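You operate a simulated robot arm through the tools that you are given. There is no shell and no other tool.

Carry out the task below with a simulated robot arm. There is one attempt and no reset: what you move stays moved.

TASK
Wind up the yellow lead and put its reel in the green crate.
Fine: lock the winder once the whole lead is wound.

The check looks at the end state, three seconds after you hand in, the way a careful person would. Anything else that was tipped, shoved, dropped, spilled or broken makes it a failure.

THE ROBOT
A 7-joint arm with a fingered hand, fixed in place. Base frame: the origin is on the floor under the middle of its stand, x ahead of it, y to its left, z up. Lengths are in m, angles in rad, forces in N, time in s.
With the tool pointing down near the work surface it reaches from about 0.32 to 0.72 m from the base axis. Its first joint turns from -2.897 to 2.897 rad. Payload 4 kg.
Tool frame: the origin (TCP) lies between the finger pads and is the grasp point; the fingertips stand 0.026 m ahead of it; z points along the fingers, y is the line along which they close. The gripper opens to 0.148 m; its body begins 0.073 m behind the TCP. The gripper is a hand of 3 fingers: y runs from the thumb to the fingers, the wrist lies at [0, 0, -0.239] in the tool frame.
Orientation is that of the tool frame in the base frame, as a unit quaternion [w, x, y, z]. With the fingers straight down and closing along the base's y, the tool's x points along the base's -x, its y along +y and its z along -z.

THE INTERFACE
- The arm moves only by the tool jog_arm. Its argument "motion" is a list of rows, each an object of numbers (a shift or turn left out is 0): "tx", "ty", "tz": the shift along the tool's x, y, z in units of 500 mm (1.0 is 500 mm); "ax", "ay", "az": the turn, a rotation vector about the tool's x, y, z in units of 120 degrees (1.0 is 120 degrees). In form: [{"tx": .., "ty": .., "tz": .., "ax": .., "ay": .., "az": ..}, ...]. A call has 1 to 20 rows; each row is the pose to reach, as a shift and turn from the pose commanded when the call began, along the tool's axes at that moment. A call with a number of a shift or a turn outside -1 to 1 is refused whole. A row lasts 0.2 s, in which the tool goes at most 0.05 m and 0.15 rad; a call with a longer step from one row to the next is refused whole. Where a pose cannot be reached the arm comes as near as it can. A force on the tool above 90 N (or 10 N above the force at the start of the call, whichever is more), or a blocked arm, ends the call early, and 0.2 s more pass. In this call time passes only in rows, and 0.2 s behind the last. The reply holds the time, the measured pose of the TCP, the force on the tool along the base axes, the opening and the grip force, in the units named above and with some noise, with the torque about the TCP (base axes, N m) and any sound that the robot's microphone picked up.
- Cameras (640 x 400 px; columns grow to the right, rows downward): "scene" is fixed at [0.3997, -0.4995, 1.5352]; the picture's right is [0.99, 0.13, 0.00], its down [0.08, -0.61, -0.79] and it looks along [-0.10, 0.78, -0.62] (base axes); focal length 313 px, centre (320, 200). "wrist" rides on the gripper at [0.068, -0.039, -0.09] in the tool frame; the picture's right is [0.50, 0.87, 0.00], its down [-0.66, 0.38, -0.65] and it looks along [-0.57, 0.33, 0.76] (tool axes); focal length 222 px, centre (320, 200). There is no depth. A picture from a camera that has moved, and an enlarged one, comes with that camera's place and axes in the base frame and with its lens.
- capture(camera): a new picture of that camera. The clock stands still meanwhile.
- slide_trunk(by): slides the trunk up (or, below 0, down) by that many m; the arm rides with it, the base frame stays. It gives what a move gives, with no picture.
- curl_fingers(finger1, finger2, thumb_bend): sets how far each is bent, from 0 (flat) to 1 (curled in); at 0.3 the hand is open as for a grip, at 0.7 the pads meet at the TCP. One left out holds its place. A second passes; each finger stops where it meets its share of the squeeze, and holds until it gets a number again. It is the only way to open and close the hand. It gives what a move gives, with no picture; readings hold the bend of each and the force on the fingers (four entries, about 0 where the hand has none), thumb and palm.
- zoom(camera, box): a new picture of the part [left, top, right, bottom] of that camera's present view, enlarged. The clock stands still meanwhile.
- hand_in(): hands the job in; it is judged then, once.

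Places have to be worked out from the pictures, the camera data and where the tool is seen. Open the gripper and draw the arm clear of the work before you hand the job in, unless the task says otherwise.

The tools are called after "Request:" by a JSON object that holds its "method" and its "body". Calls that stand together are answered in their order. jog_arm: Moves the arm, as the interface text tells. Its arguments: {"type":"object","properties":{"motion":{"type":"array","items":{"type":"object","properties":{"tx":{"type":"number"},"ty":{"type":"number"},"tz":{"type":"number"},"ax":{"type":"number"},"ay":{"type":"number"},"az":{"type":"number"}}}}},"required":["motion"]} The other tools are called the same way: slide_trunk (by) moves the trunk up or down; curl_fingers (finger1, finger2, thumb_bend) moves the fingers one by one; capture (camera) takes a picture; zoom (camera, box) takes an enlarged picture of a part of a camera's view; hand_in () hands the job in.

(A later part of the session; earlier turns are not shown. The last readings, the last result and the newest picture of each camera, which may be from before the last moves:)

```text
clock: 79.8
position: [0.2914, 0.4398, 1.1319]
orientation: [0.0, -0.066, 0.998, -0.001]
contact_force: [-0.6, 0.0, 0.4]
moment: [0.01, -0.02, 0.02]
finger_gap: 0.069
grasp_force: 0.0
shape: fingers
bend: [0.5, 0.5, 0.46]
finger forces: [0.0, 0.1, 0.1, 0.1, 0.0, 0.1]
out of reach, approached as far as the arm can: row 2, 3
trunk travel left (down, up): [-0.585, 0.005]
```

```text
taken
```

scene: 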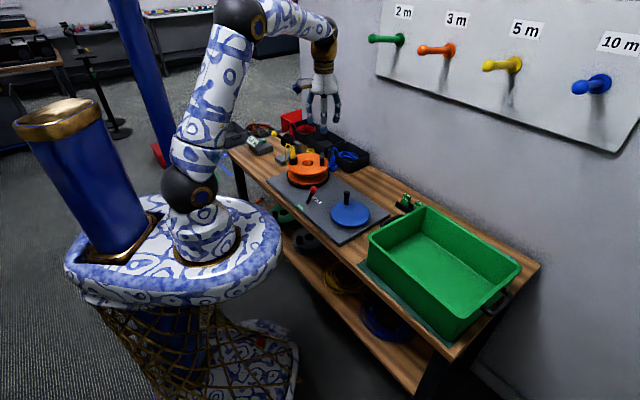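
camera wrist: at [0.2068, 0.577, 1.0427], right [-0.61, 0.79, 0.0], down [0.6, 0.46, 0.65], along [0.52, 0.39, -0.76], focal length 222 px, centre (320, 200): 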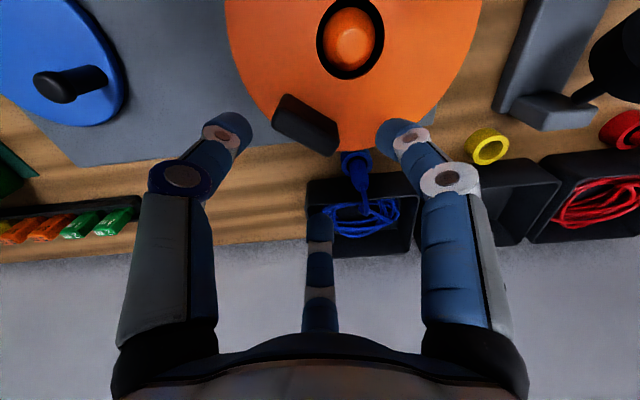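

The elbow is bent again. I approach the slab directly from here, staying just inside the reach, to a hover at z≈0.95.

Request:
{"method": "jog_arm", "body": {"motion": [{"tx": 0.001, "ty": 0.05, "tz": 0.052}, {"tx": 0.002, "ty": 0.1, "tz": 0.104}, {"tx": 0.003, "ty": 0.15, "tz": 0.156}, {"tx": 0.004, "ty": 0.2, "tz": 0.208}, {"tx": 0.005, "ty": 0.25, "tz": 0.26}, {"tx": 0.006, "ty": 0.3, "tz": 0.312}, {"tx": 0.0064, "ty": 0.3522, "tz": 0.364}]}}

Request:
{"method": "capture", "body": {"camera": "wrist"}}

Request:
{"method": "zoom", "body": {"camera": "scene", "box": [280, 120, 360, 180]}}

```text
clock: 81.4
position: [0.2668, 0.6174, 0.9473]
orientation: [0.001, -0.066, 0.998, -0.001]
contact_force: [0.8, 0.5, -0.2]
moment: [0.0, -0.03, -0.04]
finger_gap: 0.0692
grasp_force: 0.1
shape: fingers
bend: [0.5, 0.5, 0.46]
finger forces: [0.0, 0.0, 0.0, 0.0, 0.0, 0.0]
trunk travel left (down, up): [-0.585, 0.005]
```

```text
taken
camera wrist: at [0.2053, 0.5685, 1.0388], right [-0.61, 0.79, 0.0], down [0.6, 0.46, 0.65], along [0.52, 0.4, -0.76], focal length 222 px, centre (320, 200)
```

wrist: 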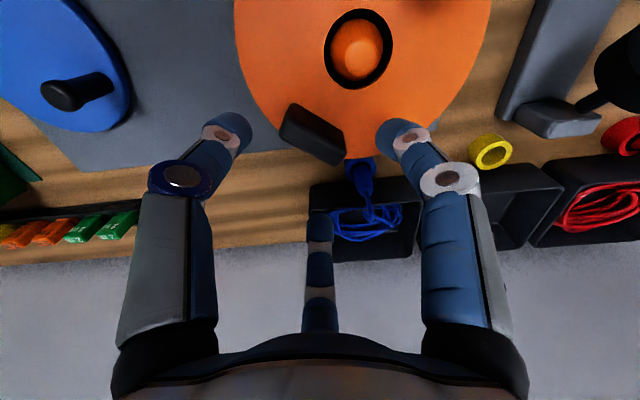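

```text
6.67 times, centred on (320, 150) of scene
camera zoom: at [0.3997, -0.4995, 1.5352], right [0.99, 0.13, 0.0], down [0.08, -0.61, -0.79], along [-0.1, 0.78, -0.62], focal length 2086 px, centre (320, 533)
```

zoom: 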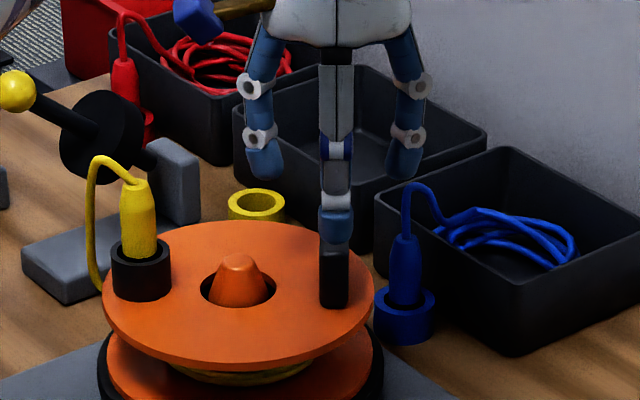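

I zoom on the slab in this view to check alignment before descending.

Request:
{"method": "zoom", "body": {"camera": "wrist", "box": [255, 80, 375, 200]}}

```text
3.33 times, centred on (315, 140) of wrist
camera zoom: at [0.2053, 0.5685, 1.0388], right [-0.61, 0.79, 0.0], down [0.6, 0.46, 0.65], along [0.52, 0.4, -0.76], focal length 740 px, centre (337, 400)
```

zoom: 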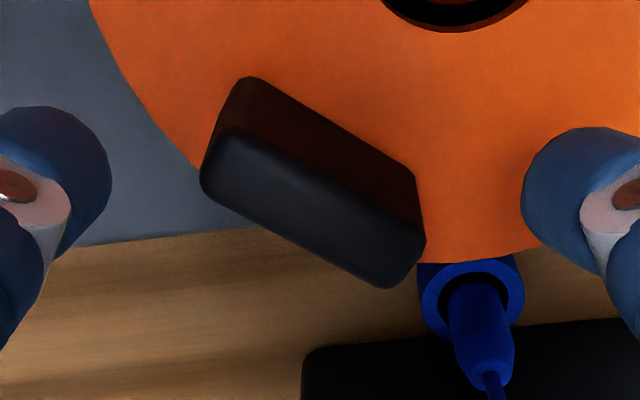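

Triangulating both views gives the slab top centre at (0.268, 0.610, 0.887) and the flange top at 0.843. I correct 7 mm and descend to z≈0.886.

Request:
{"method": "jog_arm", "body": {"motion": [{"ty": -0.0145}, {"ty": -0.0145, "tz": 0.05}, {"ty": -0.0145, "tz": 0.09}, {"ty": -0.0145, "tz": 0.123}]}}

Request:
{"method": "capture", "body": {"camera": "wrist"}}

Request:
{"method": "zoom", "body": {"camera": "scene", "box": [280, 130, 360, 190]}}

```text
clock: 82.4
position: [0.2675, 0.6087, 0.8872]
orientation: [0.001, -0.065, 0.998, -0.002]
contact_force: [0.3, 0.5, 0.0]
moment: [0.0, 0.01, 0.01]
finger_gap: 0.0689
grasp_force: 0.1
shape: fingers
bend: [0.5, 0.5, 0.46]
finger forces: [0.0, 0.0, 0.0, 0.0, 0.0, 0.0]
trunk travel left (down, up): [-0.585, 0.005]
```

```text
taken
camera wrist: at [0.2069, 0.5607, 0.9783], right [-0.61, 0.79, 0.0], down [0.6, 0.46, 0.65], along [0.52, 0.4, -0.76], focal length 222 px, centre (320, 200)
```

wrist: 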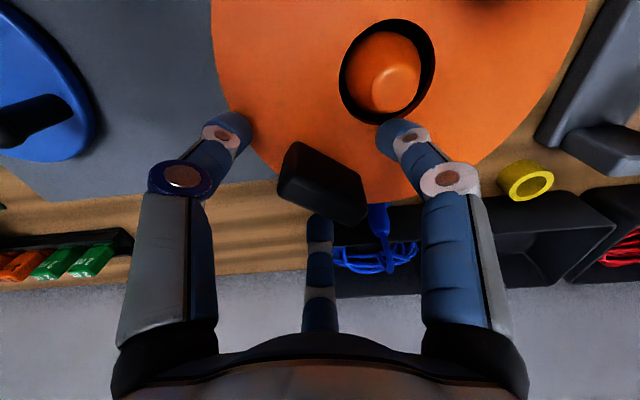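

```text
6.67 times, centred on (320, 160) of scene
camera zoom: at [0.3997, -0.4995, 1.5352], right [0.99, 0.13, 0.0], down [0.08, -0.61, -0.79], along [-0.1, 0.78, -0.62], focal length 2086 px, centre (320, 467)
```

zoom: 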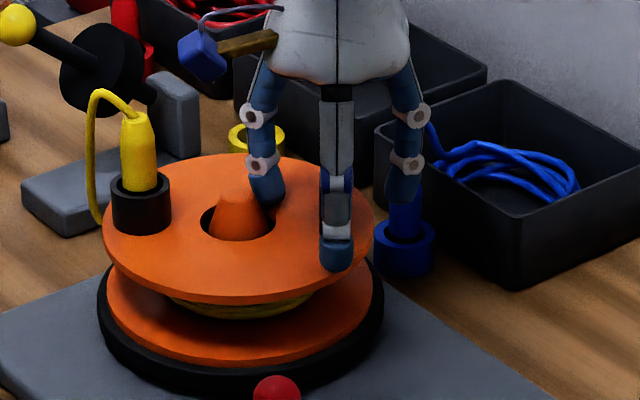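

The slab is between thumb and fingers. I lower a few millimetres more until the tips nearly touch the flange.

Request:
{"method": "jog_arm", "body": {"motion": [{"tz": 0.008}, {"tz": 0.014}]}}

```text
clock: 83.0
position: [0.2679, 0.609, 0.8853]
orientation: [0.001, -0.065, 0.998, 0.003]
contact_force: [-0.7, 0.5, 39.3]
moment: [-0.35, 1.07, -0.06]
finger_gap: 0.0695
grasp_force: 19.8
shape: fingers
bend: [0.48, 0.5, 0.46]
finger forces: [25.3, 0.0, 0.1, 0.1, 15.0, 0.0]
trunk travel left (down, up): [-0.585, 0.005]
```

The tips touch the flange at z≈0.886 (39 N). I raise 7 mm, pre-close the fingers near the slab, and then lower again as the curled tips get shorter.

Request:
{"method": "jog_arm", "body": {"motion": [{"tz": -0.012}, {"tz": -0.018}]}}

Request:
{"method": "curl_fingers", "body": {"finger1": 0.58, "finger2": 0.58, "thumb_bend": 0.5}}

Request:
{"method": "capture", "body": {"camera": "wrist"}}

Request:
{"method": "zoom", "body": {"camera": "scene", "box": [290, 140, 350, 190]}}

```text
clock: 83.6
position: [0.2676, 0.6073, 0.887]
orientation: [-0.001, -0.066, 0.998, -0.004]
contact_force: [0.0, 0.0, 0.1]
moment: [0.0, 0.01, 0.02]
finger_gap: 0.0687
grasp_force: 0.0
shape: fingers
bend: [0.5, 0.5, 0.46]
finger forces: [0.0, 0.1, 0.1, 0.0, 0.1, 0.0]
trunk travel left (down, up): [-0.585, 0.005]
```

```text
clock: 84.6
position: [0.268, 0.6075, 0.8896]
orientation: [0.001, -0.065, 0.998, -0.002]
contact_force: [-0.1, 0.3, 0.2]
moment: [-0.02, -0.01, 0.0]
finger_gap: 0.0515
grasp_force: 0.1
shape: fingers
bend: [0.57, 0.57, 0.5]
finger forces: [0.0, 0.1, 0.1, 0.1, 0.0, 0.1]
trunk travel left (down, up): [-0.585, 0.005]
```

```text
taken
camera wrist: at [0.2068, 0.5599, 0.9808], right [-0.61, 0.79, 0.0], down [0.6, 0.46, 0.65], along [0.52, 0.4, -0.76], focal length 222 px, centre (320, 200)
```

wrist: 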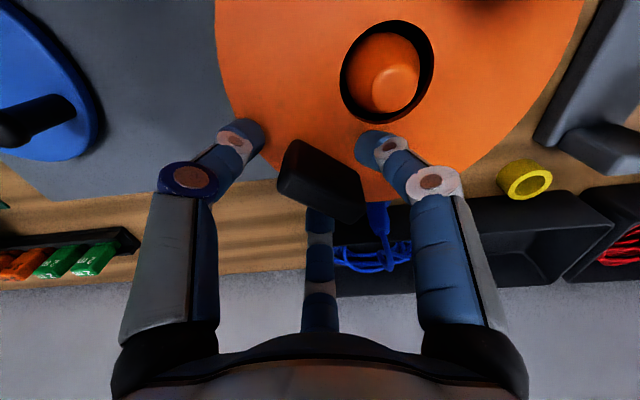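

```text
8.00 times, centred on (320, 165) of scene
camera zoom: at [0.3997, -0.4995, 1.5352], right [0.99, 0.13, 0.0], down [0.08, -0.61, -0.79], along [-0.1, 0.78, -0.62], focal length 2504 px, centre (320, 480)
```

zoom: 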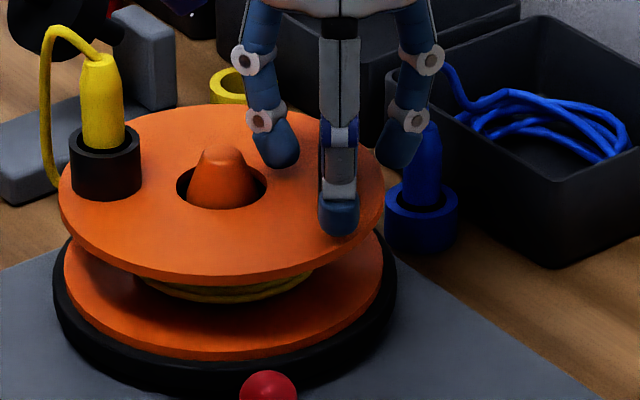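

Fingers are beside the slab. I lower gently by up to 6 mm watching for tip contact.

Request:
{"method": "jog_arm", "body": {"motion": [{"tz": 0.006}, {"tz": 0.01}]}}

```text
clock: 85.2
position: [0.2678, 0.6082, 0.8848]
orientation: [0.0, -0.065, 0.998, -0.002]
contact_force: [-0.1, -0.4, 3.5]
moment: [-0.15, -0.01, -0.02]
finger_gap: 0.0515
grasp_force: 2.0
shape: fingers
bend: [0.57, 0.57, 0.5]
finger forces: [0.9, 0.0, 0.0, 0.0, 2.9, 0.0]
trunk travel left (down, up): [-0.585, 0.005]
```

Light tip contact (3.5 N) at z=0.885. I now close on the slab.

Request:
{"method": "curl_fingers", "body": {"finger1": 0.75, "finger2": 0.75, "thumb_bend": 0.68}}

Request:
{"method": "capture", "body": {"camera": "wrist"}}

Request:
{"method": "zoom", "body": {"camera": "scene", "box": [290, 140, 350, 190]}}

```text
clock: 86.2
position: [0.268, 0.6072, 0.8848]
orientation: [-0.001, -0.065, 0.998, -0.002]
contact_force: [-0.8, 0.3, 0.4]
moment: [-0.11, 0.01, 0.02]
finger_gap: 0.0223
grasp_force: 13.8
shape: fingers
bend: [0.63, 0.64, 0.62]
finger forces: [8.7, 7.7, 0.0, 0.1, 10.3, 0.0]
trunk travel left (down, up): [-0.585, 0.005]
```

```text
taken
camera wrist: at [0.2064, 0.5595, 0.976], right [-0.61, 0.79, 0.0], down [0.6, 0.46, 0.65], along [0.52, 0.4, -0.76], focal length 222 px, centre (320, 200)
```

wrist: 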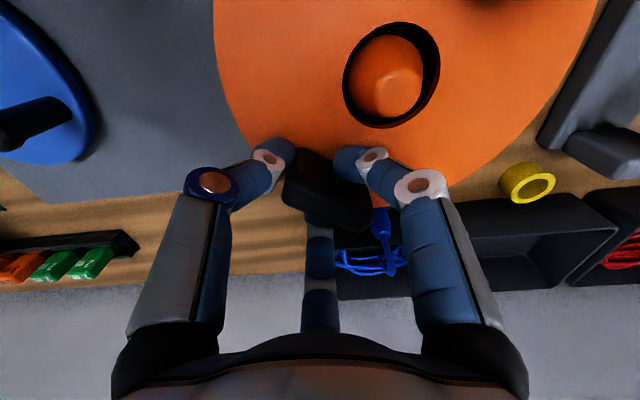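

```text
8.00 times, centred on (320, 165) of scene
camera zoom: at [0.3997, -0.4995, 1.5352], right [0.99, 0.13, 0.0], down [0.08, -0.61, -0.79], along [-0.1, 0.78, -0.62], focal length 2504 px, centre (320, 480)
```

zoom: 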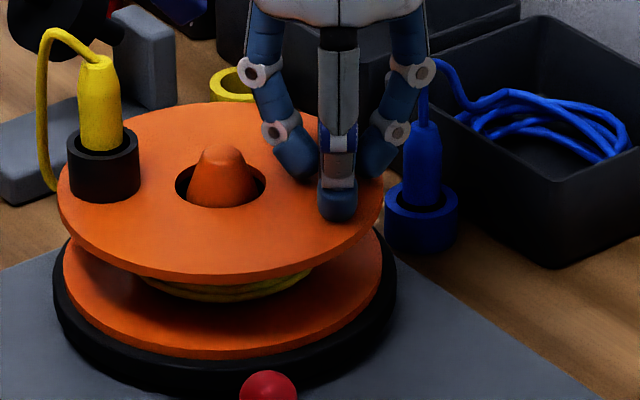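

The slab is held (≈8–10 N each). I raise the squeeze before lifting.

Request:
{"method": "curl_fingers", "body": {"finger1": 0.95, "finger2": 0.95, "thumb_bend": 0.92}}

```text
clock: 87.2
position: [0.2706, 0.6078, 0.8848]
orientation: [0.0, -0.065, 0.998, -0.002]
contact_force: [8.6, 0.7, -3.2]
moment: [0.29, -0.26, -0.03]
finger_gap: 0.0039
grasp_force: 29.5
shape: fingers
bend: [0.74, 0.73, 0.75]
finger forces: [10.0, 27.0, 0.1, 0.1, 21.4, 0.1]
trunk travel left (down, up): [-0.585, 0.005]
```

The bends went to ~0.74, further than expected for a 19 mm slab, so I check what the fingers are holding.

Request:
{"method": "capture", "body": {"camera": "wrist"}}

Request:
{"method": "zoom", "body": {"camera": "wrist", "box": [230, 110, 430, 260]}}

Request:
{"method": "zoom", "body": {"camera": "scene", "box": [290, 140, 350, 190]}}

```text
taken
camera wrist: at [0.2078, 0.5596, 0.9759], right [-0.61, 0.79, 0.0], down [0.6, 0.46, 0.65], along [0.52, 0.4, -0.76], focal length 222 px, centre (320, 200)
```

wrist: 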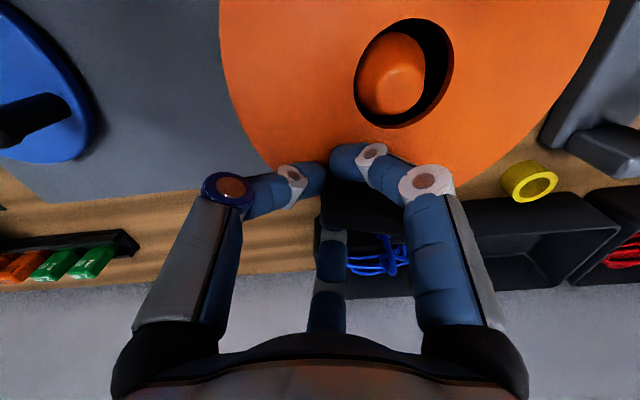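

```text
2.67 times, centred on (330, 185) of wrist
camera zoom: at [0.2078, 0.5596, 0.9759], right [-0.61, 0.79, 0.0], down [0.6, 0.46, 0.65], along [0.52, 0.4, -0.76], focal length 592 px, centre (293, 240)
```

zoom: 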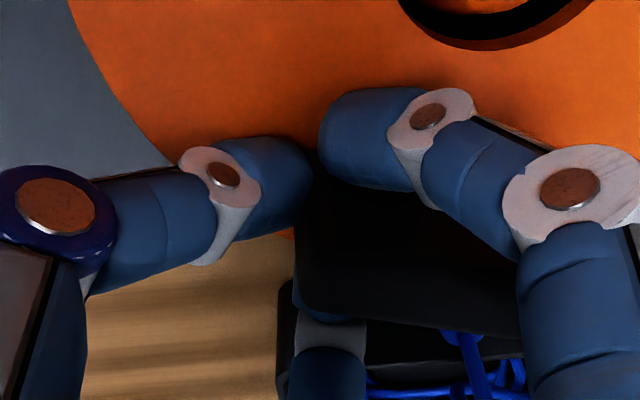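

```text
8.00 times, centred on (320, 165) of scene
camera zoom: at [0.3997, -0.4995, 1.5352], right [0.99, 0.13, 0.0], down [0.08, -0.61, -0.79], along [-0.1, 0.78, -0.62], focal length 2504 px, centre (320, 480)
```

zoom: 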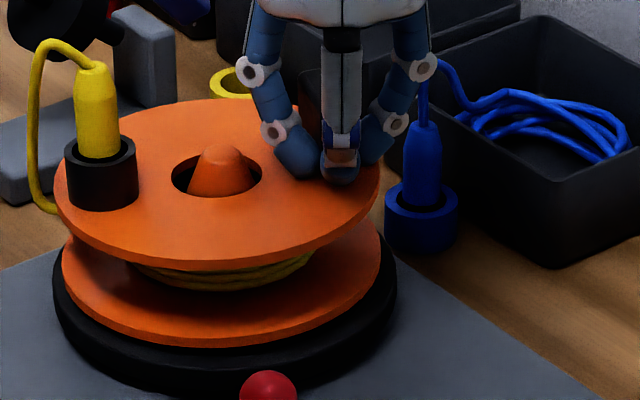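

The strong squeeze pushed the slab out along its length (thumb on the end is unstable) and shifted the reel a little on its spindle. I open, lift off and look before re-gripping with the thumb on the slab's broad side.

Request:
{"method": "curl_fingers", "body": {"finger1": 0.5, "finger2": 0.5, "thumb_bend": 0.46}}

Request:
{"method": "jog_arm", "body": {"motion": [{"tz": -0.05}, {"ty": -0.03, "tz": -0.13}, {"ty": -0.06, "tz": -0.21}, {"ty": -0.09, "tz": -0.27}]}}

Request:
{"method": "capture", "body": {"camera": "wrist"}}

Request:
{"method": "zoom", "body": {"camera": "scene", "box": [280, 130, 360, 190]}}

```text
clock: 88.2
position: [0.2686, 0.6081, 0.8854]
orientation: [0.0, -0.066, 0.998, -0.001]
contact_force: [-0.6, 0.8, 7.7]
moment: [0.17, 0.32, 0.0]
finger_gap: 0.0684
grasp_force: 3.6
shape: fingers
bend: [0.5, 0.5, 0.46]
finger forces: [7.4, 0.0, 0.0, 0.0, 0.0, 0.1]
trunk travel left (down, up): [-0.585, 0.005]
```

```text
clock: 89.2
position: [0.2729, 0.5622, 1.019]
orientation: [0.0, -0.066, 0.998, -0.002]
contact_force: [-0.1, 0.0, -0.6]
moment: [-0.01, -0.02, -0.02]
finger_gap: 0.0687
grasp_force: 0.0
shape: fingers
bend: [0.5, 0.5, 0.46]
finger forces: [0.0, 0.0, 0.0, 0.0, 0.1, 0.0]
trunk travel left (down, up): [-0.585, 0.005]
```

```text
taken
camera wrist: at [0.2114, 0.5139, 1.1113], right [-0.61, 0.79, 0.0], down [0.6, 0.46, 0.65], along [0.52, 0.4, -0.76], focal length 222 px, centre (320, 200)
```

wrist: 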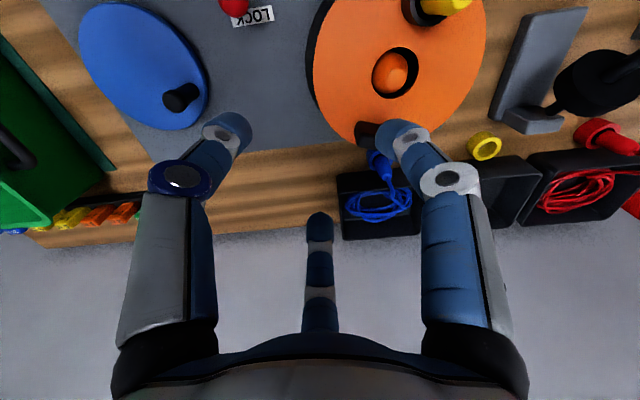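

```text
6.67 times, centred on (320, 160) of scene
camera zoom: at [0.3997, -0.4995, 1.5352], right [0.99, 0.13, 0.0], down [0.08, -0.61, -0.79], along [-0.1, 0.78, -0.62], focal length 2086 px, centre (320, 467)
```

zoom: 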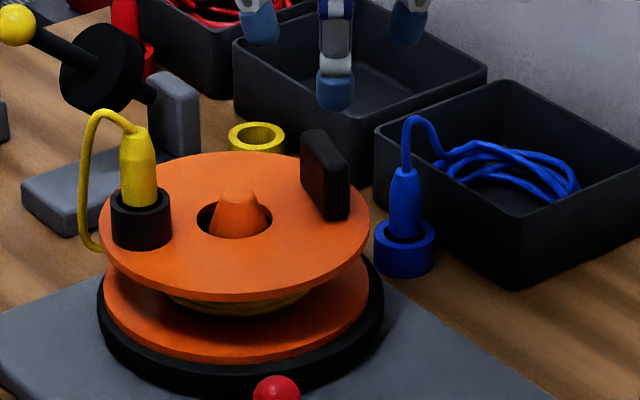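

The reel turned ~20–25° counter-clockwise on its seat, so the slab moved farther away. I measure its new pose precisely.

Request:
{"method": "zoom", "body": {"camera": "wrist", "box": [300, 0, 500, 170]}}

Request:
{"method": "zoom", "body": {"camera": "scene", "box": [290, 145, 350, 185]}}

```text
2.35 times, centred on (400, 85) of wrist
camera zoom: at [0.2114, 0.5139, 1.1113], right [-0.61, 0.79, 0.0], down [0.6, 0.46, 0.65], along [0.52, 0.4, -0.76], focal length 523 px, centre (132, 471)
```

zoom: 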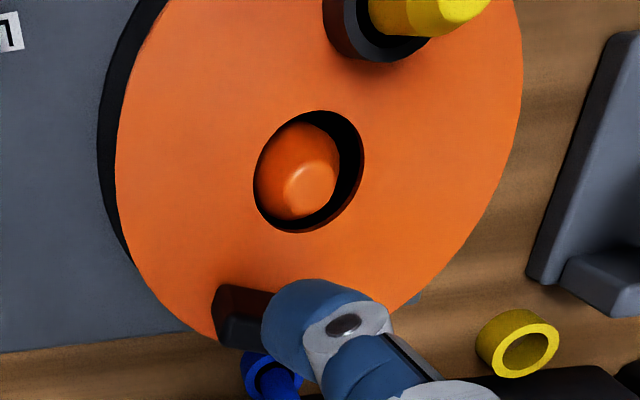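

```text
10.00 times, centred on (320, 165) of scene
camera zoom: at [0.3997, -0.4995, 1.5352], right [0.99, 0.13, 0.0], down [0.08, -0.61, -0.79], along [-0.1, 0.78, -0.62], focal length 3130 px, centre (320, 550)
```

zoom: 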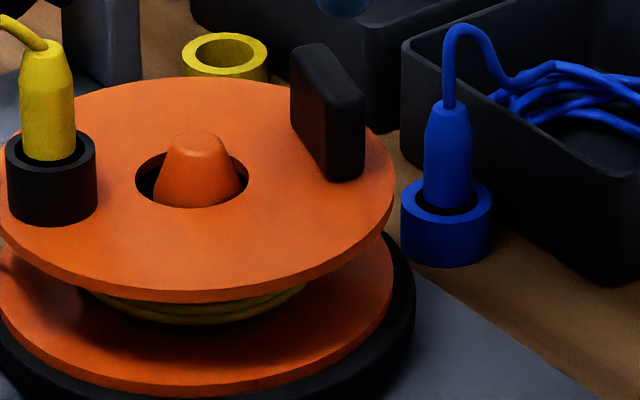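

The slab is now at angle ~29°, centre (0.255, 0.6305) – right at the arm's reach limit. I'll free the winder again, crank the reel so the slab faces the robot, and re-lock. First I go back above the lever knob with the earlier yaw.

Request:
{"method": "jog_arm", "body": {"motion": [{"tx": 0.01, "ty": -0.04, "tz": 0.02, "az": -0.05}, {"tx": 0.022, "ty": -0.08, "tz": 0.05, "az": -0.105}, {"tx": 0.034, "ty": -0.12, "tz": 0.085, "az": -0.16}, {"tx": 0.046, "ty": -0.16, "tz": 0.12, "az": -0.215}, {"tx": 0.058, "ty": -0.2, "tz": 0.15, "az": -0.27}, {"tx": 0.0682, "ty": -0.2243, "tz": 0.178, "az": -0.312}]}}

Request:
{"method": "curl_fingers", "body": {"finger1": 0.46, "finger2": 0.46, "thumb_bend": 0.46}}

Request:
{"method": "capture", "body": {"camera": "wrist"}}

```text
clock: 90.6
position: [0.2553, 0.4468, 0.9316]
orientation: [0.0, -0.382, 0.924, -0.001]
contact_force: [0.6, 0.0, -0.9]
moment: [-0.01, 0.01, -0.01]
finger_gap: 0.069
grasp_force: 0.0
shape: fingers
bend: [0.5, 0.5, 0.46]
finger forces: [0.0, 0.0, 0.0, 0.0, 0.0, 0.0]
trunk travel left (down, up): [-0.585, 0.005]
```

```text
clock: 91.6
position: [0.2543, 0.4479, 0.9315]
orientation: [0.0, -0.383, 0.924, -0.002]
contact_force: [-0.3, 0.0, 0.5]
moment: [-0.02, -0.04, -0.01]
finger_gap: 0.0749
grasp_force: 0.1
shape: fingers
bend: [0.46, 0.46, 0.46]
finger forces: [0.0, 0.0, 0.0, 0.0, 0.0, 0.1]
trunk travel left (down, up): [-0.585, 0.005]
```

```text
taken
camera wrist: at [0.2343, 0.3715, 1.0227], right [-0.97, 0.26, 0.0], down [0.2, 0.73, 0.65], along [0.17, 0.63, -0.76], focal length 222 px, centre (320, 200)
```

wrist: 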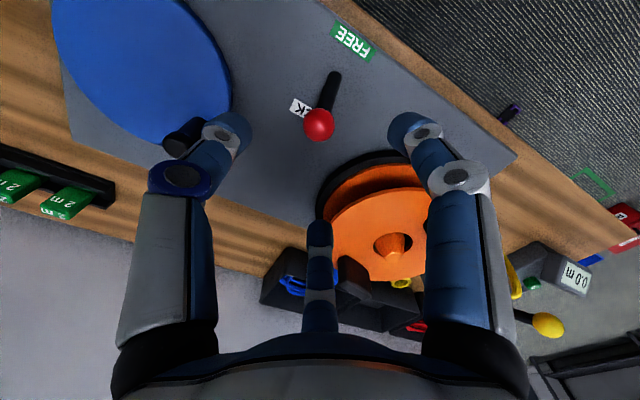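

The knob is right below the TCP. I descend, close around it, and swing it to FREE as before.

Request:
{"method": "jog_arm", "body": {"motion": [{"tz": 0.07}, {"tz": 0.14}, {"tz": 0.19}, {"tz": 0.208}]}}

Request:
{"method": "curl_fingers", "body": {"finger1": 0.64, "finger2": 0.64, "thumb_bend": 0.64}}

Request:
{"method": "jog_arm", "body": {"motion": [{"tx": 0.0134, "tz": -0.007}, {"tx": 0.0268, "tz": -0.0136}, {"tx": 0.0425, "tz": -0.018}, {"tx": 0.0582, "tz": -0.0206}, {"tx": 0.0743, "tz": -0.0206}, {"tx": 0.0904, "tz": -0.0192}, {"tx": 0.106, "tz": -0.015}, {"tx": 0.122, "tz": -0.009}, {"tx": 0.134, "tz": -0.003}]}}

Request:
{"method": "capture", "body": {"camera": "wrist"}}

Request:
{"method": "zoom", "body": {"camera": "scene", "box": [270, 160, 350, 210]}}

```text
clock: 92.6
position: [0.254, 0.4486, 0.8266]
orientation: [-0.001, -0.383, 0.924, 0.0]
contact_force: [0.2, -0.4, 0.0]
moment: [0.03, 0.02, 0.05]
finger_gap: 0.0748
grasp_force: 0.0
shape: fingers
bend: [0.46, 0.46, 0.46]
finger forces: [0.1, 0.0, 0.1, 0.0, 0.0, 0.1]
trunk travel left (down, up): [-0.585, 0.005]
```

```text
clock: 93.6
position: [0.2539, 0.448, 0.8283]
orientation: [0.0, -0.383, 0.924, -0.001]
contact_force: [-1.7, 0.2, -0.7]
moment: [0.04, 0.01, -0.02]
finger_gap: 0.02
grasp_force: 0.3
shape: fingers
bend: [0.62, 0.64, 0.64]
finger forces: [1.1, 0.1, 0.0, 0.0, 0.0, 0.1]
trunk travel left (down, up): [-0.585, 0.005]
```

```text
clock: 95.6
position: [0.2093, 0.3997, 0.8293]
orientation: [0.0, -0.383, 0.924, -0.002]
contact_force: [0.0, 3.0, 0.1]
moment: [0.1, -0.04, 0.01]
finger_gap: 0.0174
grasp_force: 1.2
shape: fingers
bend: [0.64, 0.62, 0.64]
finger forces: [0.0, 2.6, 0.0, 0.1, 0.1, 0.1]
trunk travel left (down, up): [-0.585, 0.005]
```

```text
taken
camera wrist: at [0.1884, 0.3243, 0.9199], right [-0.97, 0.26, 0.0], down [0.2, 0.73, 0.65], along [0.17, 0.63, -0.76], focal length 222 px, centre (320, 200)
```

wrist: 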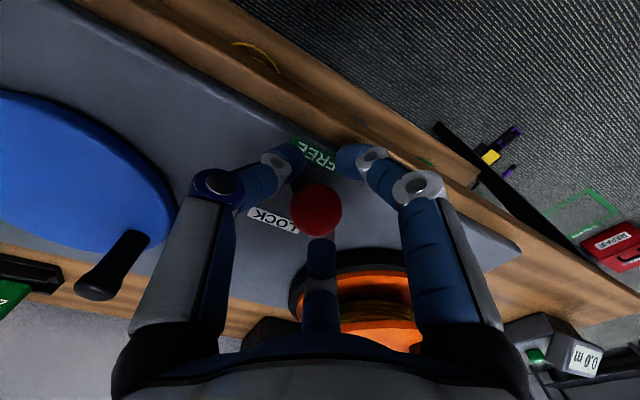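

```text
8.00 times, centred on (310, 185) of scene
camera zoom: at [0.3997, -0.4995, 1.5352], right [0.99, 0.13, 0.0], down [0.08, -0.61, -0.79], along [-0.1, 0.78, -0.62], focal length 2504 px, centre (400, 320)
```

zoom: 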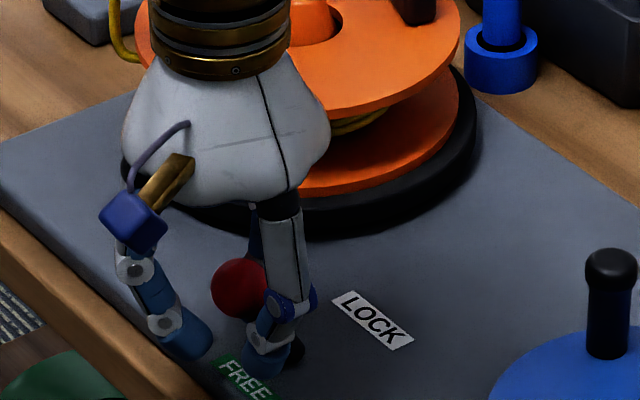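

The lever is at FREE. I open, lift, close the fingers into a cluster and travel toward the crank handle.

Request:
{"method": "curl_fingers", "body": {"finger1": 0.46, "finger2": 0.46, "thumb_bend": 0.46}}

Request:
{"method": "jog_arm", "body": {"motion": [{"tz": -0.06}, {"tz": -0.14}, {"tz": -0.22}]}}

Request:
{"method": "curl_fingers", "body": {"finger1": 0.72, "finger2": 0.72, "thumb_bend": 0.72}}

Request:
{"method": "zoom", "body": {"camera": "scene", "box": [270, 130, 400, 230]}}

Request:
{"method": "capture", "body": {"camera": "wrist"}}

```text
clock: 96.6
position: [0.2087, 0.4006, 0.8294]
orientation: [0.0, -0.382, 0.924, -0.002]
contact_force: [-0.8, -0.5, 0.8]
moment: [-0.01, 0.01, 0.01]
finger_gap: 0.0751
grasp_force: 0.0
shape: fingers
bend: [0.46, 0.46, 0.46]
finger forces: [0.0, 0.0, 0.0, 0.0, 0.0, 0.1]
trunk travel left (down, up): [-0.585, 0.005]
```

```text
clock: 97.4
position: [0.2064, 0.3992, 0.938]
orientation: [-0.001, -0.382, 0.924, 0.0]
contact_force: [-0.6, 0.6, -0.7]
moment: [0.0, 0.03, 0.02]
finger_gap: 0.075
grasp_force: 0.1
shape: fingers
bend: [0.46, 0.46, 0.46]
finger forces: [0.0, 0.0, 0.0, 0.1, 0.0, 0.0]
trunk travel left (down, up): [-0.585, 0.005]
```

```text
clock: 98.4
position: [0.2061, 0.3988, 0.9367]
orientation: [0.0, -0.383, 0.924, -0.001]
contact_force: [0.5, -0.2, 0.8]
moment: [0.04, 0.01, 0.04]
finger_gap: 0.0
grasp_force: 0.0
shape: fingers
bend: [0.71, 0.71, 0.71]
finger forces: [0.1, 0.0, 0.1, 0.0, 0.0, 0.1]
trunk travel left (down, up): [-0.585, 0.005]
```

```text
4.00 times, centred on (335, 180) of scene
camera zoom: at [0.3997, -0.4995, 1.5352], right [0.99, 0.13, 0.0], down [0.08, -0.61, -0.79], along [-0.1, 0.78, -0.62], focal length 1252 px, centre (260, 280)
```

zoom: 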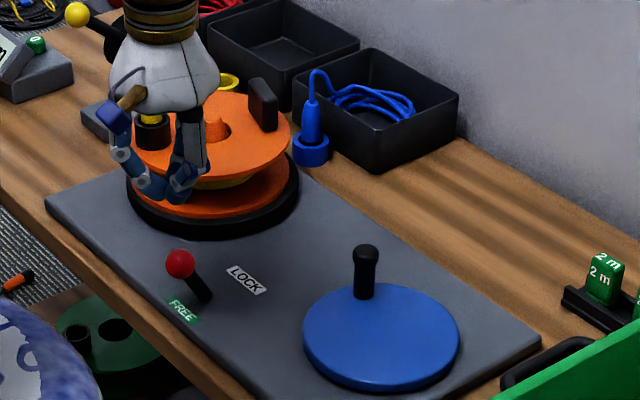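

```text
taken
camera wrist: at [0.1861, 0.3228, 1.0284], right [-0.97, 0.26, 0.0], down [0.2, 0.73, 0.65], along [0.17, 0.63, -0.76], focal length 222 px, centre (320, 200)
```

wrist: 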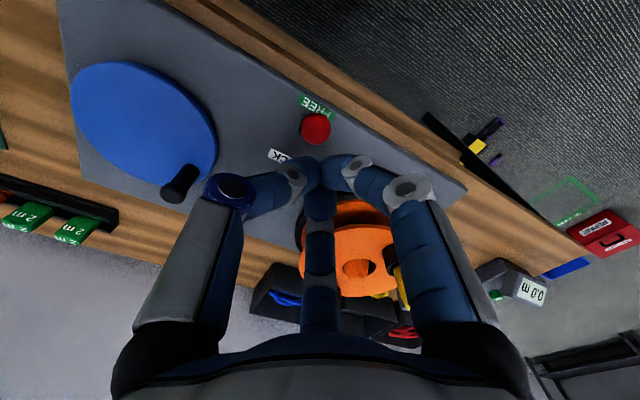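

The handle is at (0.3765, 0.424). I move to its clockwise side, at (0.4246, 0.4306), and then descend beside it.

Request:
{"method": "jog_arm", "body": {"motion": [{"tx": -0.07, "ty": -0.053, "tz": -0.01}, {"tx": -0.14, "ty": -0.106, "tz": -0.02}, {"tx": -0.21, "ty": -0.158, "tz": -0.026}, {"tx": -0.28, "ty": -0.211, "tz": -0.026}, {"tx": -0.354, "ty": -0.2641, "tz": -0.026}, {"tx": -0.354, "ty": -0.2641, "tz": 0.06}, {"tx": -0.354, "ty": -0.2641, "tz": 0.14}, {"tx": -0.354, "ty": -0.2641, "tz": 0.196}]}}

Request:
{"method": "capture", "body": {"camera": "wrist"}}

Request:
{"method": "zoom", "body": {"camera": "scene", "box": [270, 130, 400, 230]}}

```text
clock: 100.2
position: [0.4284, 0.431, 0.8414]
orientation: [0.0, -0.382, 0.924, -0.001]
contact_force: [0.0, -0.1, 0.5]
moment: [0.01, -0.01, -0.03]
finger_gap: 0.0
grasp_force: 0.1
shape: fingers
bend: [0.71, 0.71, 0.71]
finger forces: [0.0, 0.0, 0.0, 0.0, 0.1, 0.1]
trunk travel left (down, up): [-0.585, 0.005]
```

```text
taken
camera wrist: at [0.4077, 0.3552, 0.9325], right [-0.97, 0.26, 0.0], down [0.2, 0.73, 0.65], along [0.17, 0.63, -0.76], focal length 222 px, centre (320, 200)
```

wrist: 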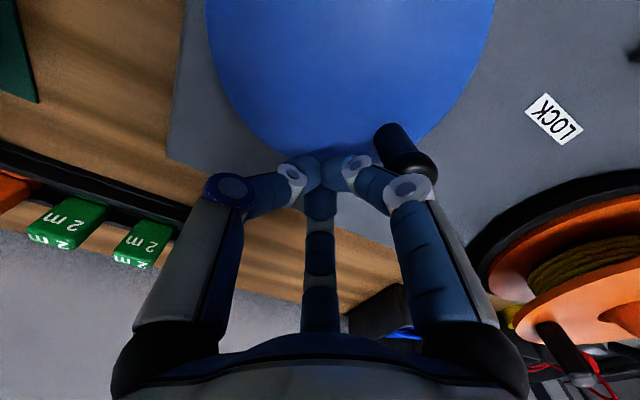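

```text
4.00 times, centred on (335, 180) of scene
camera zoom: at [0.3997, -0.4995, 1.5352], right [0.99, 0.13, 0.0], down [0.08, -0.61, -0.79], along [-0.1, 0.78, -0.62], focal length 1252 px, centre (260, 280)
```

zoom: 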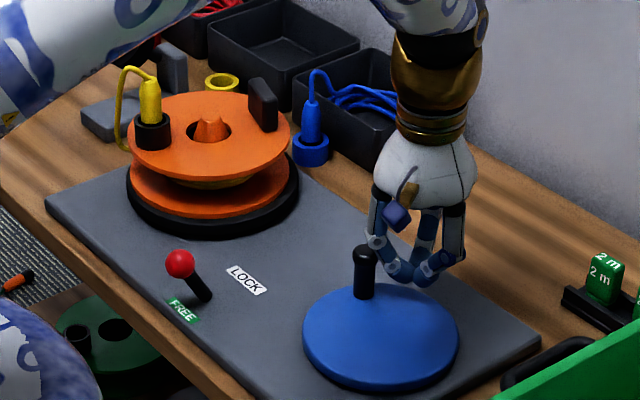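

The handle stands next to finger 1. I push it counter-clockwise by ~40° of hand motion and check how far the reel turned.

Request:
{"method": "jog_arm", "body": {"motion": [{"tx": 0.0088, "ty": 0.0206}, {"tx": 0.0212, "ty": 0.0396}, {"tx": 0.0366, "ty": 0.0562}, {"tx": 0.0547, "ty": 0.0698}]}}

Request:
{"method": "zoom", "body": {"camera": "scene", "box": [270, 130, 400, 230]}}

Request:
{"method": "capture", "body": {"camera": "wrist"}}

```text
clock: 101.2
position: [0.382, 0.4366, 0.8401]
orientation: [-0.002, -0.384, 0.923, -0.002]
contact_force: [0.4, -0.3, 0.0]
moment: [-0.01, -0.04, 0.01]
finger_gap: 0.0003
grasp_force: 0.1
shape: fingers
bend: [0.71, 0.71, 0.7]
finger forces: [0.0, 0.1, 0.0, 0.1, 0.0, 0.0]
trunk travel left (down, up): [-0.585, 0.005]
```

```text
4.00 times, centred on (335, 180) of scene
camera zoom: at [0.3997, -0.4995, 1.5352], right [0.99, 0.13, 0.0], down [0.08, -0.61, -0.79], along [-0.1, 0.78, -0.62], focal length 1252 px, centre (260, 280)
```

zoom: 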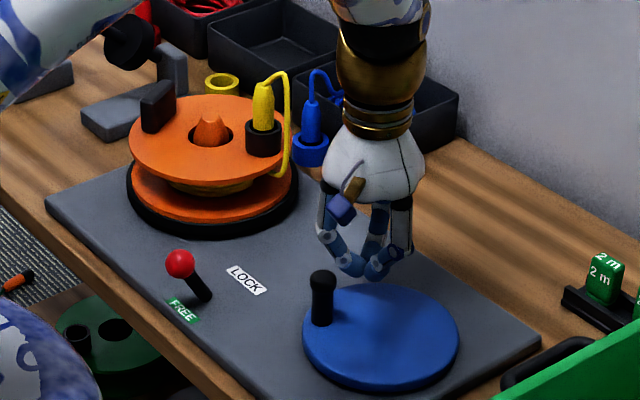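

```text
taken
camera wrist: at [0.3621, 0.3599, 0.9314], right [-0.97, 0.26, 0.0], down [0.2, 0.73, 0.65], along [0.17, 0.63, -0.76], focal length 222 px, centre (320, 200)
```

wrist: 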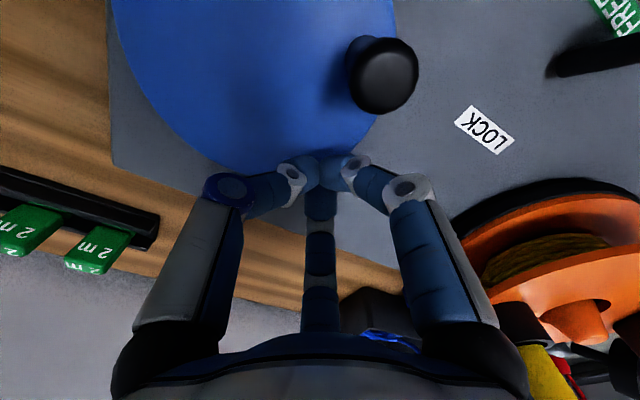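

The crank advanced ~60° and the reel ~125° (slab now at ~154°). I need about 100° more on the reel, so I push the handle gently another ~40°.

Request:
{"method": "jog_arm", "body": {"motion": [{"tx": 0.0244, "ty": 0.012}, {"tx": 0.0508, "ty": 0.0185}, {"tx": 0.0757, "ty": 0.0196}, {"tx": 0.0915, "ty": 0.0178}, {"tx": 0.1047, "ty": 0.0148}, {"tx": 0.1176, "ty": 0.0103}, {"tx": 0.1299, "ty": 0.0046}, {"tx": 0.1416, "ty": -0.0024}]}}

Request:
{"method": "zoom", "body": {"camera": "scene", "box": [270, 130, 400, 230]}}

Request:
{"method": "capture", "body": {"camera": "wrist"}}

```text
clock: 103.0
position: [0.3343, 0.3875, 0.8405]
orientation: [-0.001, -0.382, 0.924, -0.002]
contact_force: [0.5, 3.2, 2.2]
moment: [-0.08, -0.02, 0.09]
finger_gap: 0.0001
grasp_force: 1.6
shape: fingers
bend: [0.71, 0.71, 0.71]
finger forces: [0.0, 0.1, 0.0, 0.0, 3.9, 0.0]
trunk travel left (down, up): [-0.585, 0.005]
```

```text
4.00 times, centred on (335, 180) of scene
camera zoom: at [0.3997, -0.4995, 1.5352], right [0.99, 0.13, 0.0], down [0.08, -0.61, -0.79], along [-0.1, 0.78, -0.62], focal length 1252 px, centre (260, 280)
```

zoom: 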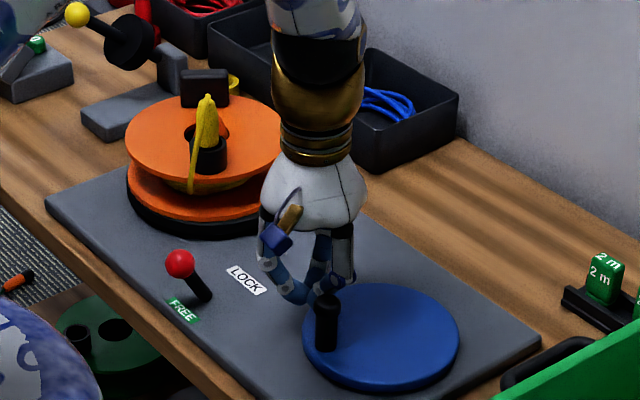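

```text
taken
camera wrist: at [0.3138, 0.3111, 0.9322], right [-0.97, 0.26, 0.0], down [0.2, 0.73, 0.65], along [0.17, 0.63, -0.76], focal length 222 px, centre (320, 200)
```

wrist: 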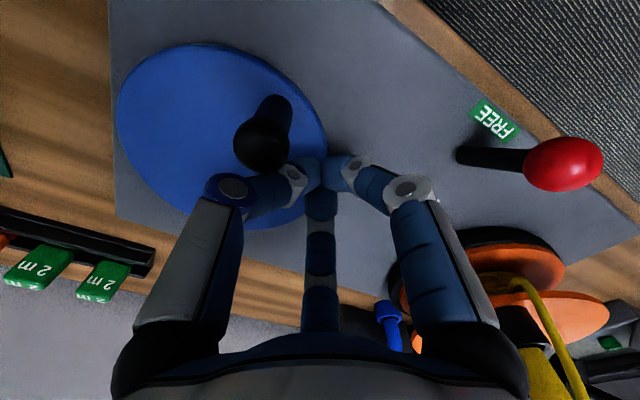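

The reel keeps coasting after each push (slab now at the back). I wait until it stops and look again.

Request:
{"method": "jog_arm", "body": {"motion": [{"tz": 0}, {"tz": 0}, {"tz": 0}, {"tz": 0}, {"tz": 0}, {"tz": 0}, {"tz": 0}, {"tz": 0}, {"tz": 0}, {"tz": 0}]}}

Request:
{"method": "zoom", "body": {"camera": "scene", "box": [270, 130, 400, 230]}}

```text
clock: 105.2
position: [0.332, 0.3873, 0.8403]
orientation: [-0.002, -0.383, 0.924, -0.001]
contact_force: [-0.9, 0.0, 0.2]
moment: [-0.01, -0.02, 0.01]
finger_gap: 0.0002
grasp_force: 0.1
shape: fingers
bend: [0.71, 0.71, 0.71]
finger forces: [0.0, 0.0, 0.0, 0.0, 0.0, 0.0]
trunk travel left (down, up): [-0.585, 0.005]
```

```text
4.00 times, centred on (335, 180) of scene
camera zoom: at [0.3997, -0.4995, 1.5352], right [0.99, 0.13, 0.0], down [0.08, -0.61, -0.79], along [-0.1, 0.78, -0.62], focal length 1252 px, centre (260, 280)
```

zoom: 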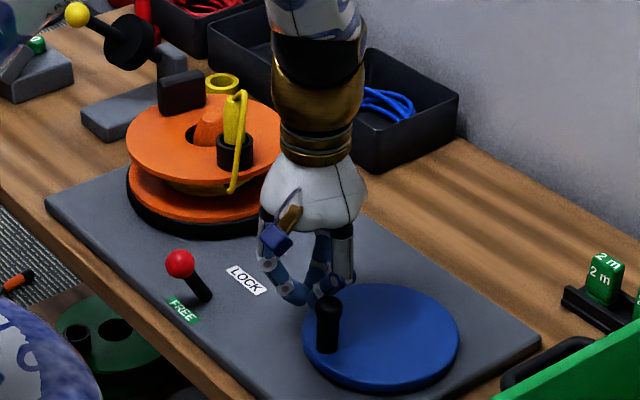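

The reel stopped with the slab at ~117°. It needs ~135° more; I push the crank slowly by about 12° and let the reel settle.

Request:
{"method": "jog_arm", "body": {"motion": [{"tx": 0.0055, "ty": -0.004}, {"tx": 0.0109, "ty": -0.0082}, {"tx": 0.016, "ty": -0.0127}, {"tx": 0.0208, "ty": -0.0175}, {"tx": 0.0208, "ty": -0.0175}, {"tx": 0.0208, "ty": -0.0175}, {"tx": 0.0208, "ty": -0.0175}, {"tx": 0.0208, "ty": -0.0175}, {"tx": 0.0208, "ty": -0.0175}, {"tx": 0.0208, "ty": -0.0175}, {"tx": 0.0208, "ty": -0.0175}, {"tx": 0.0208, "ty": -0.0175}]}}

Request:
{"method": "zoom", "body": {"camera": "scene", "box": [270, 130, 400, 230]}}

```text
clock: 107.8
position: [0.3331, 0.3729, 0.8406]
orientation: [-0.001, -0.383, 0.924, -0.002]
contact_force: [0.2, 0.0, 0.5]
moment: [-0.02, 0.0, 0.0]
finger_gap: 0.0
grasp_force: 0.1
shape: fingers
bend: [0.71, 0.71, 0.71]
finger forces: [0.1, 0.0, 0.0, 0.1, 0.0, 0.0]
trunk travel left (down, up): [-0.585, 0.005]
```

```text
4.00 times, centred on (335, 180) of scene
camera zoom: at [0.3997, -0.4995, 1.5352], right [0.99, 0.13, 0.0], down [0.08, -0.61, -0.79], along [-0.1, 0.78, -0.62], focal length 1252 px, centre (260, 280)
```

zoom: 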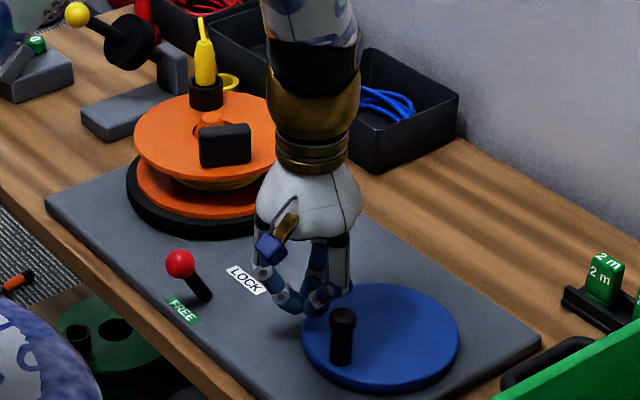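

The slab now faces the robot side. I verify that the reel has stopped and sits level on the turntable.

Request:
{"method": "jog_arm", "body": {"motion": [{"tz": 0}, {"tz": -0.04}, {"tz": -0.1}, {"tz": -0.18}]}}

Request:
{"method": "zoom", "body": {"camera": "scene", "box": [285, 140, 355, 195]}}

Request:
{"method": "capture", "body": {"camera": "wrist"}}

```text
clock: 108.8
position: [0.3341, 0.3726, 0.9298]
orientation: [-0.001, -0.382, 0.924, -0.002]
contact_force: [0.6, 0.2, 0.3]
moment: [0.01, -0.01, -0.01]
finger_gap: 0.0
grasp_force: 0.0
shape: fingers
bend: [0.71, 0.71, 0.71]
finger forces: [0.1, 0.0, 0.0, 0.1, 0.1, 0.1]
trunk travel left (down, up): [-0.585, 0.005]
```

```text
7.27 times, centred on (320, 168) of scene
camera zoom: at [0.3997, -0.4995, 1.5352], right [0.99, 0.13, 0.0], down [0.08, -0.61, -0.79], along [-0.1, 0.78, -0.62], focal length 2276 px, centre (320, 436)
```

zoom: 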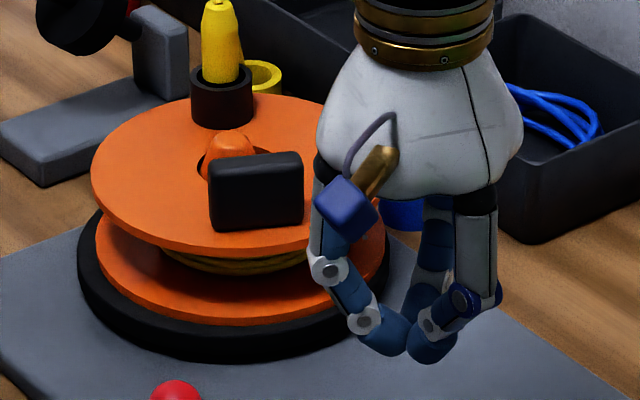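

```text
taken
camera wrist: at [0.3135, 0.2962, 1.0213], right [-0.97, 0.26, 0.0], down [0.2, 0.73, 0.65], along [0.17, 0.63, -0.76], focal length 222 px, centre (320, 200)
```

wrist: 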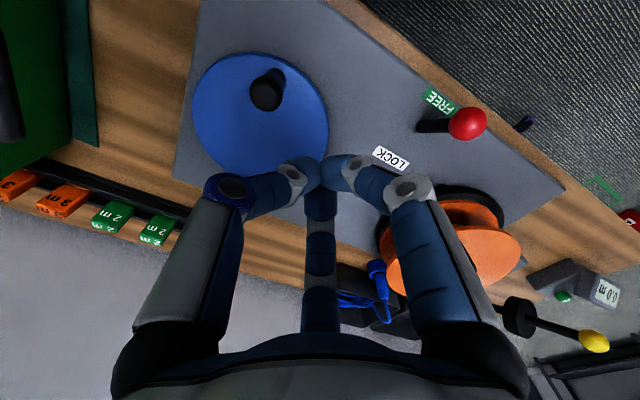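

The reel is seated with the slab at ~289° (centre ≈0.227, 0.550), well within reach. Now I re-lock: back over the lever knob.

Request:
{"method": "jog_arm", "body": {"motion": [{"tx": 0.032, "ty": 0.054, "tz": -0.01}, {"tx": 0.065, "ty": 0.109, "tz": -0.01}, {"tx": 0.097, "ty": 0.163, "tz": -0.01}, {"tx": 0.129, "ty": 0.2178, "tz": -0.01}]}}

Request:
{"method": "curl_fingers", "body": {"finger1": 0.48, "finger2": 0.48, "thumb_bend": 0.48}}

Request:
{"method": "capture", "body": {"camera": "wrist"}}

```text
clock: 109.8
position: [0.2088, 0.4022, 0.9355]
orientation: [-0.001, -0.382, 0.924, -0.001]
contact_force: [1.1, -0.7, 0.4]
moment: [0.0, 0.03, 0.0]
finger_gap: 0.0
grasp_force: 0.0
shape: fingers
bend: [0.71, 0.71, 0.71]
finger forces: [0.0, 0.0, 0.0, 0.0, 0.0, 0.0]
trunk travel left (down, up): [-0.585, 0.005]
```

```text
clock: 110.8
position: [0.2083, 0.4014, 0.935]
orientation: [-0.001, -0.382, 0.924, -0.001]
contact_force: [0.4, 0.5, 0.4]
moment: [-0.01, -0.02, -0.01]
finger_gap: 0.0682
grasp_force: 0.0
shape: fingers
bend: [0.48, 0.48, 0.48]
finger forces: [0.1, 0.0, 0.0, 0.0, 0.0, 0.0]
trunk travel left (down, up): [-0.585, 0.005]
```

```text
taken
camera wrist: at [0.1882, 0.3264, 1.0268], right [-0.97, 0.26, 0.0], down [0.2, 0.73, 0.65], along [0.17, 0.63, -0.76], focal length 222 px, centre (320, 200)
```

wrist: 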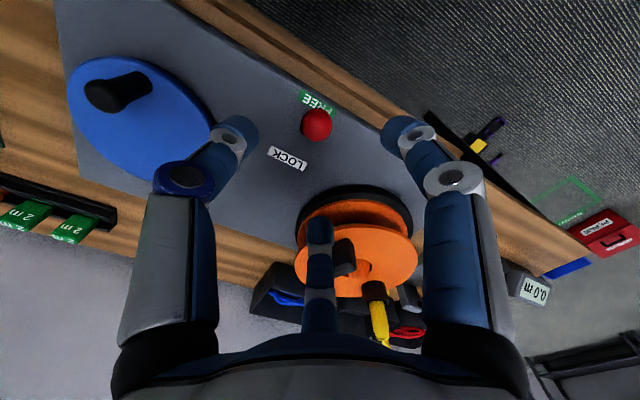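

The knob is at (0.211, 0.403). I descend, trap the lever with the firm closing that worked, and swing it to LOCK.

Request:
{"method": "jog_arm", "body": {"motion": [{"tx": -0.0057, "ty": -0.0028, "tz": 0.07}, {"tx": -0.0057, "ty": -0.0028, "tz": 0.14}, {"tx": -0.0057, "ty": -0.0028, "tz": 0.19}, {"tx": -0.0057, "ty": -0.0028, "tz": 0.218}]}}

Request:
{"method": "curl_fingers", "body": {"finger1": 0.78, "finger2": 0.78, "thumb_bend": 0.78}}

Request:
{"method": "jog_arm", "body": {"motion": [{"tx": -0.02, "tz": -0.008}, {"tx": -0.04, "tz": -0.014}, {"tx": -0.06, "tz": -0.017}, {"tx": -0.08, "tz": -0.016}]}}

Request:
{"method": "capture", "body": {"camera": "wrist"}}

Request:
{"method": "zoom", "body": {"camera": "scene", "box": [270, 150, 350, 210]}}

```text
clock: 111.8
position: [0.2104, 0.4062, 0.8258]
orientation: [-0.001, -0.383, 0.924, -0.001]
contact_force: [0.1, 0.4, 0.5]
moment: [0.01, -0.02, -0.01]
finger_gap: 0.0685
grasp_force: 0.0
shape: fingers
bend: [0.48, 0.48, 0.48]
finger forces: [0.1, 0.0, 0.0, 0.0, 0.0, 0.0]
trunk travel left (down, up): [-0.585, 0.005]
```

```text
clock: 112.8
position: [0.21, 0.4067, 0.8265]
orientation: [-0.001, -0.382, 0.924, -0.001]
contact_force: [3.5, 0.1, -7.1]
moment: [-0.03, 0.09, 0.04]
finger_gap: 0.0
grasp_force: 10.7
shape: fingers
bend: [0.75, 0.74, 0.72]
finger forces: [0.0, 9.1, 0.0, 0.0, 12.8, 0.0]
trunk travel left (down, up): [-0.585, 0.005]
```

```text
clock: 113.8
position: [0.2385, 0.4326, 0.8359]
orientation: [-0.002, -0.382, 0.924, -0.002]
contact_force: [-10.5, -12.2, -2.4]
moment: [-0.48, 0.07, 0.08]
finger_gap: 0.0
grasp_force: 13.5
shape: fingers
bend: [0.76, 0.74, 0.72]
finger forces: [0.0, 4.4, 0.1, 0.0, 21.2, 0.1]
trunk travel left (down, up): [-0.585, 0.005]
```

```text
taken
camera wrist: at [0.218, 0.3558, 0.9279], right [-0.97, 0.26, 0.0], down [0.2, 0.73, 0.65], along [0.17, 0.63, -0.76], focal length 222 px, centre (320, 200)
```

wrist: 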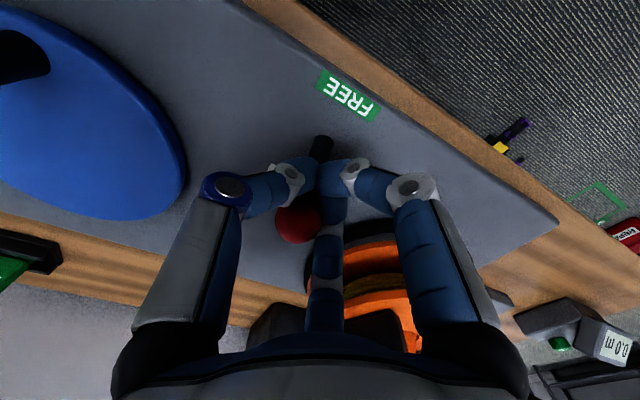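

```text
6.67 times, centred on (310, 180) of scene
camera zoom: at [0.3997, -0.4995, 1.5352], right [0.99, 0.13, 0.0], down [0.08, -0.61, -0.79], along [-0.1, 0.78, -0.62], focal length 2086 px, centre (387, 333)
```

zoom: 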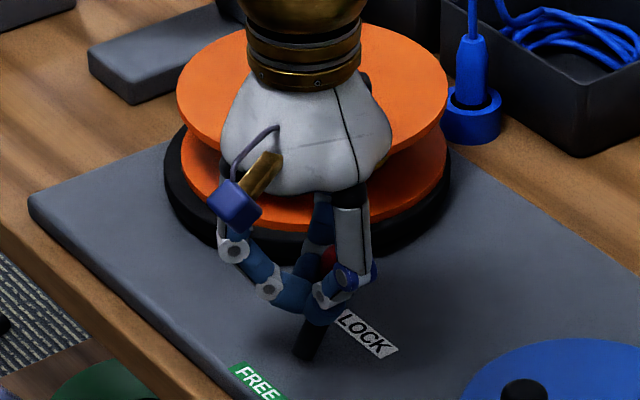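

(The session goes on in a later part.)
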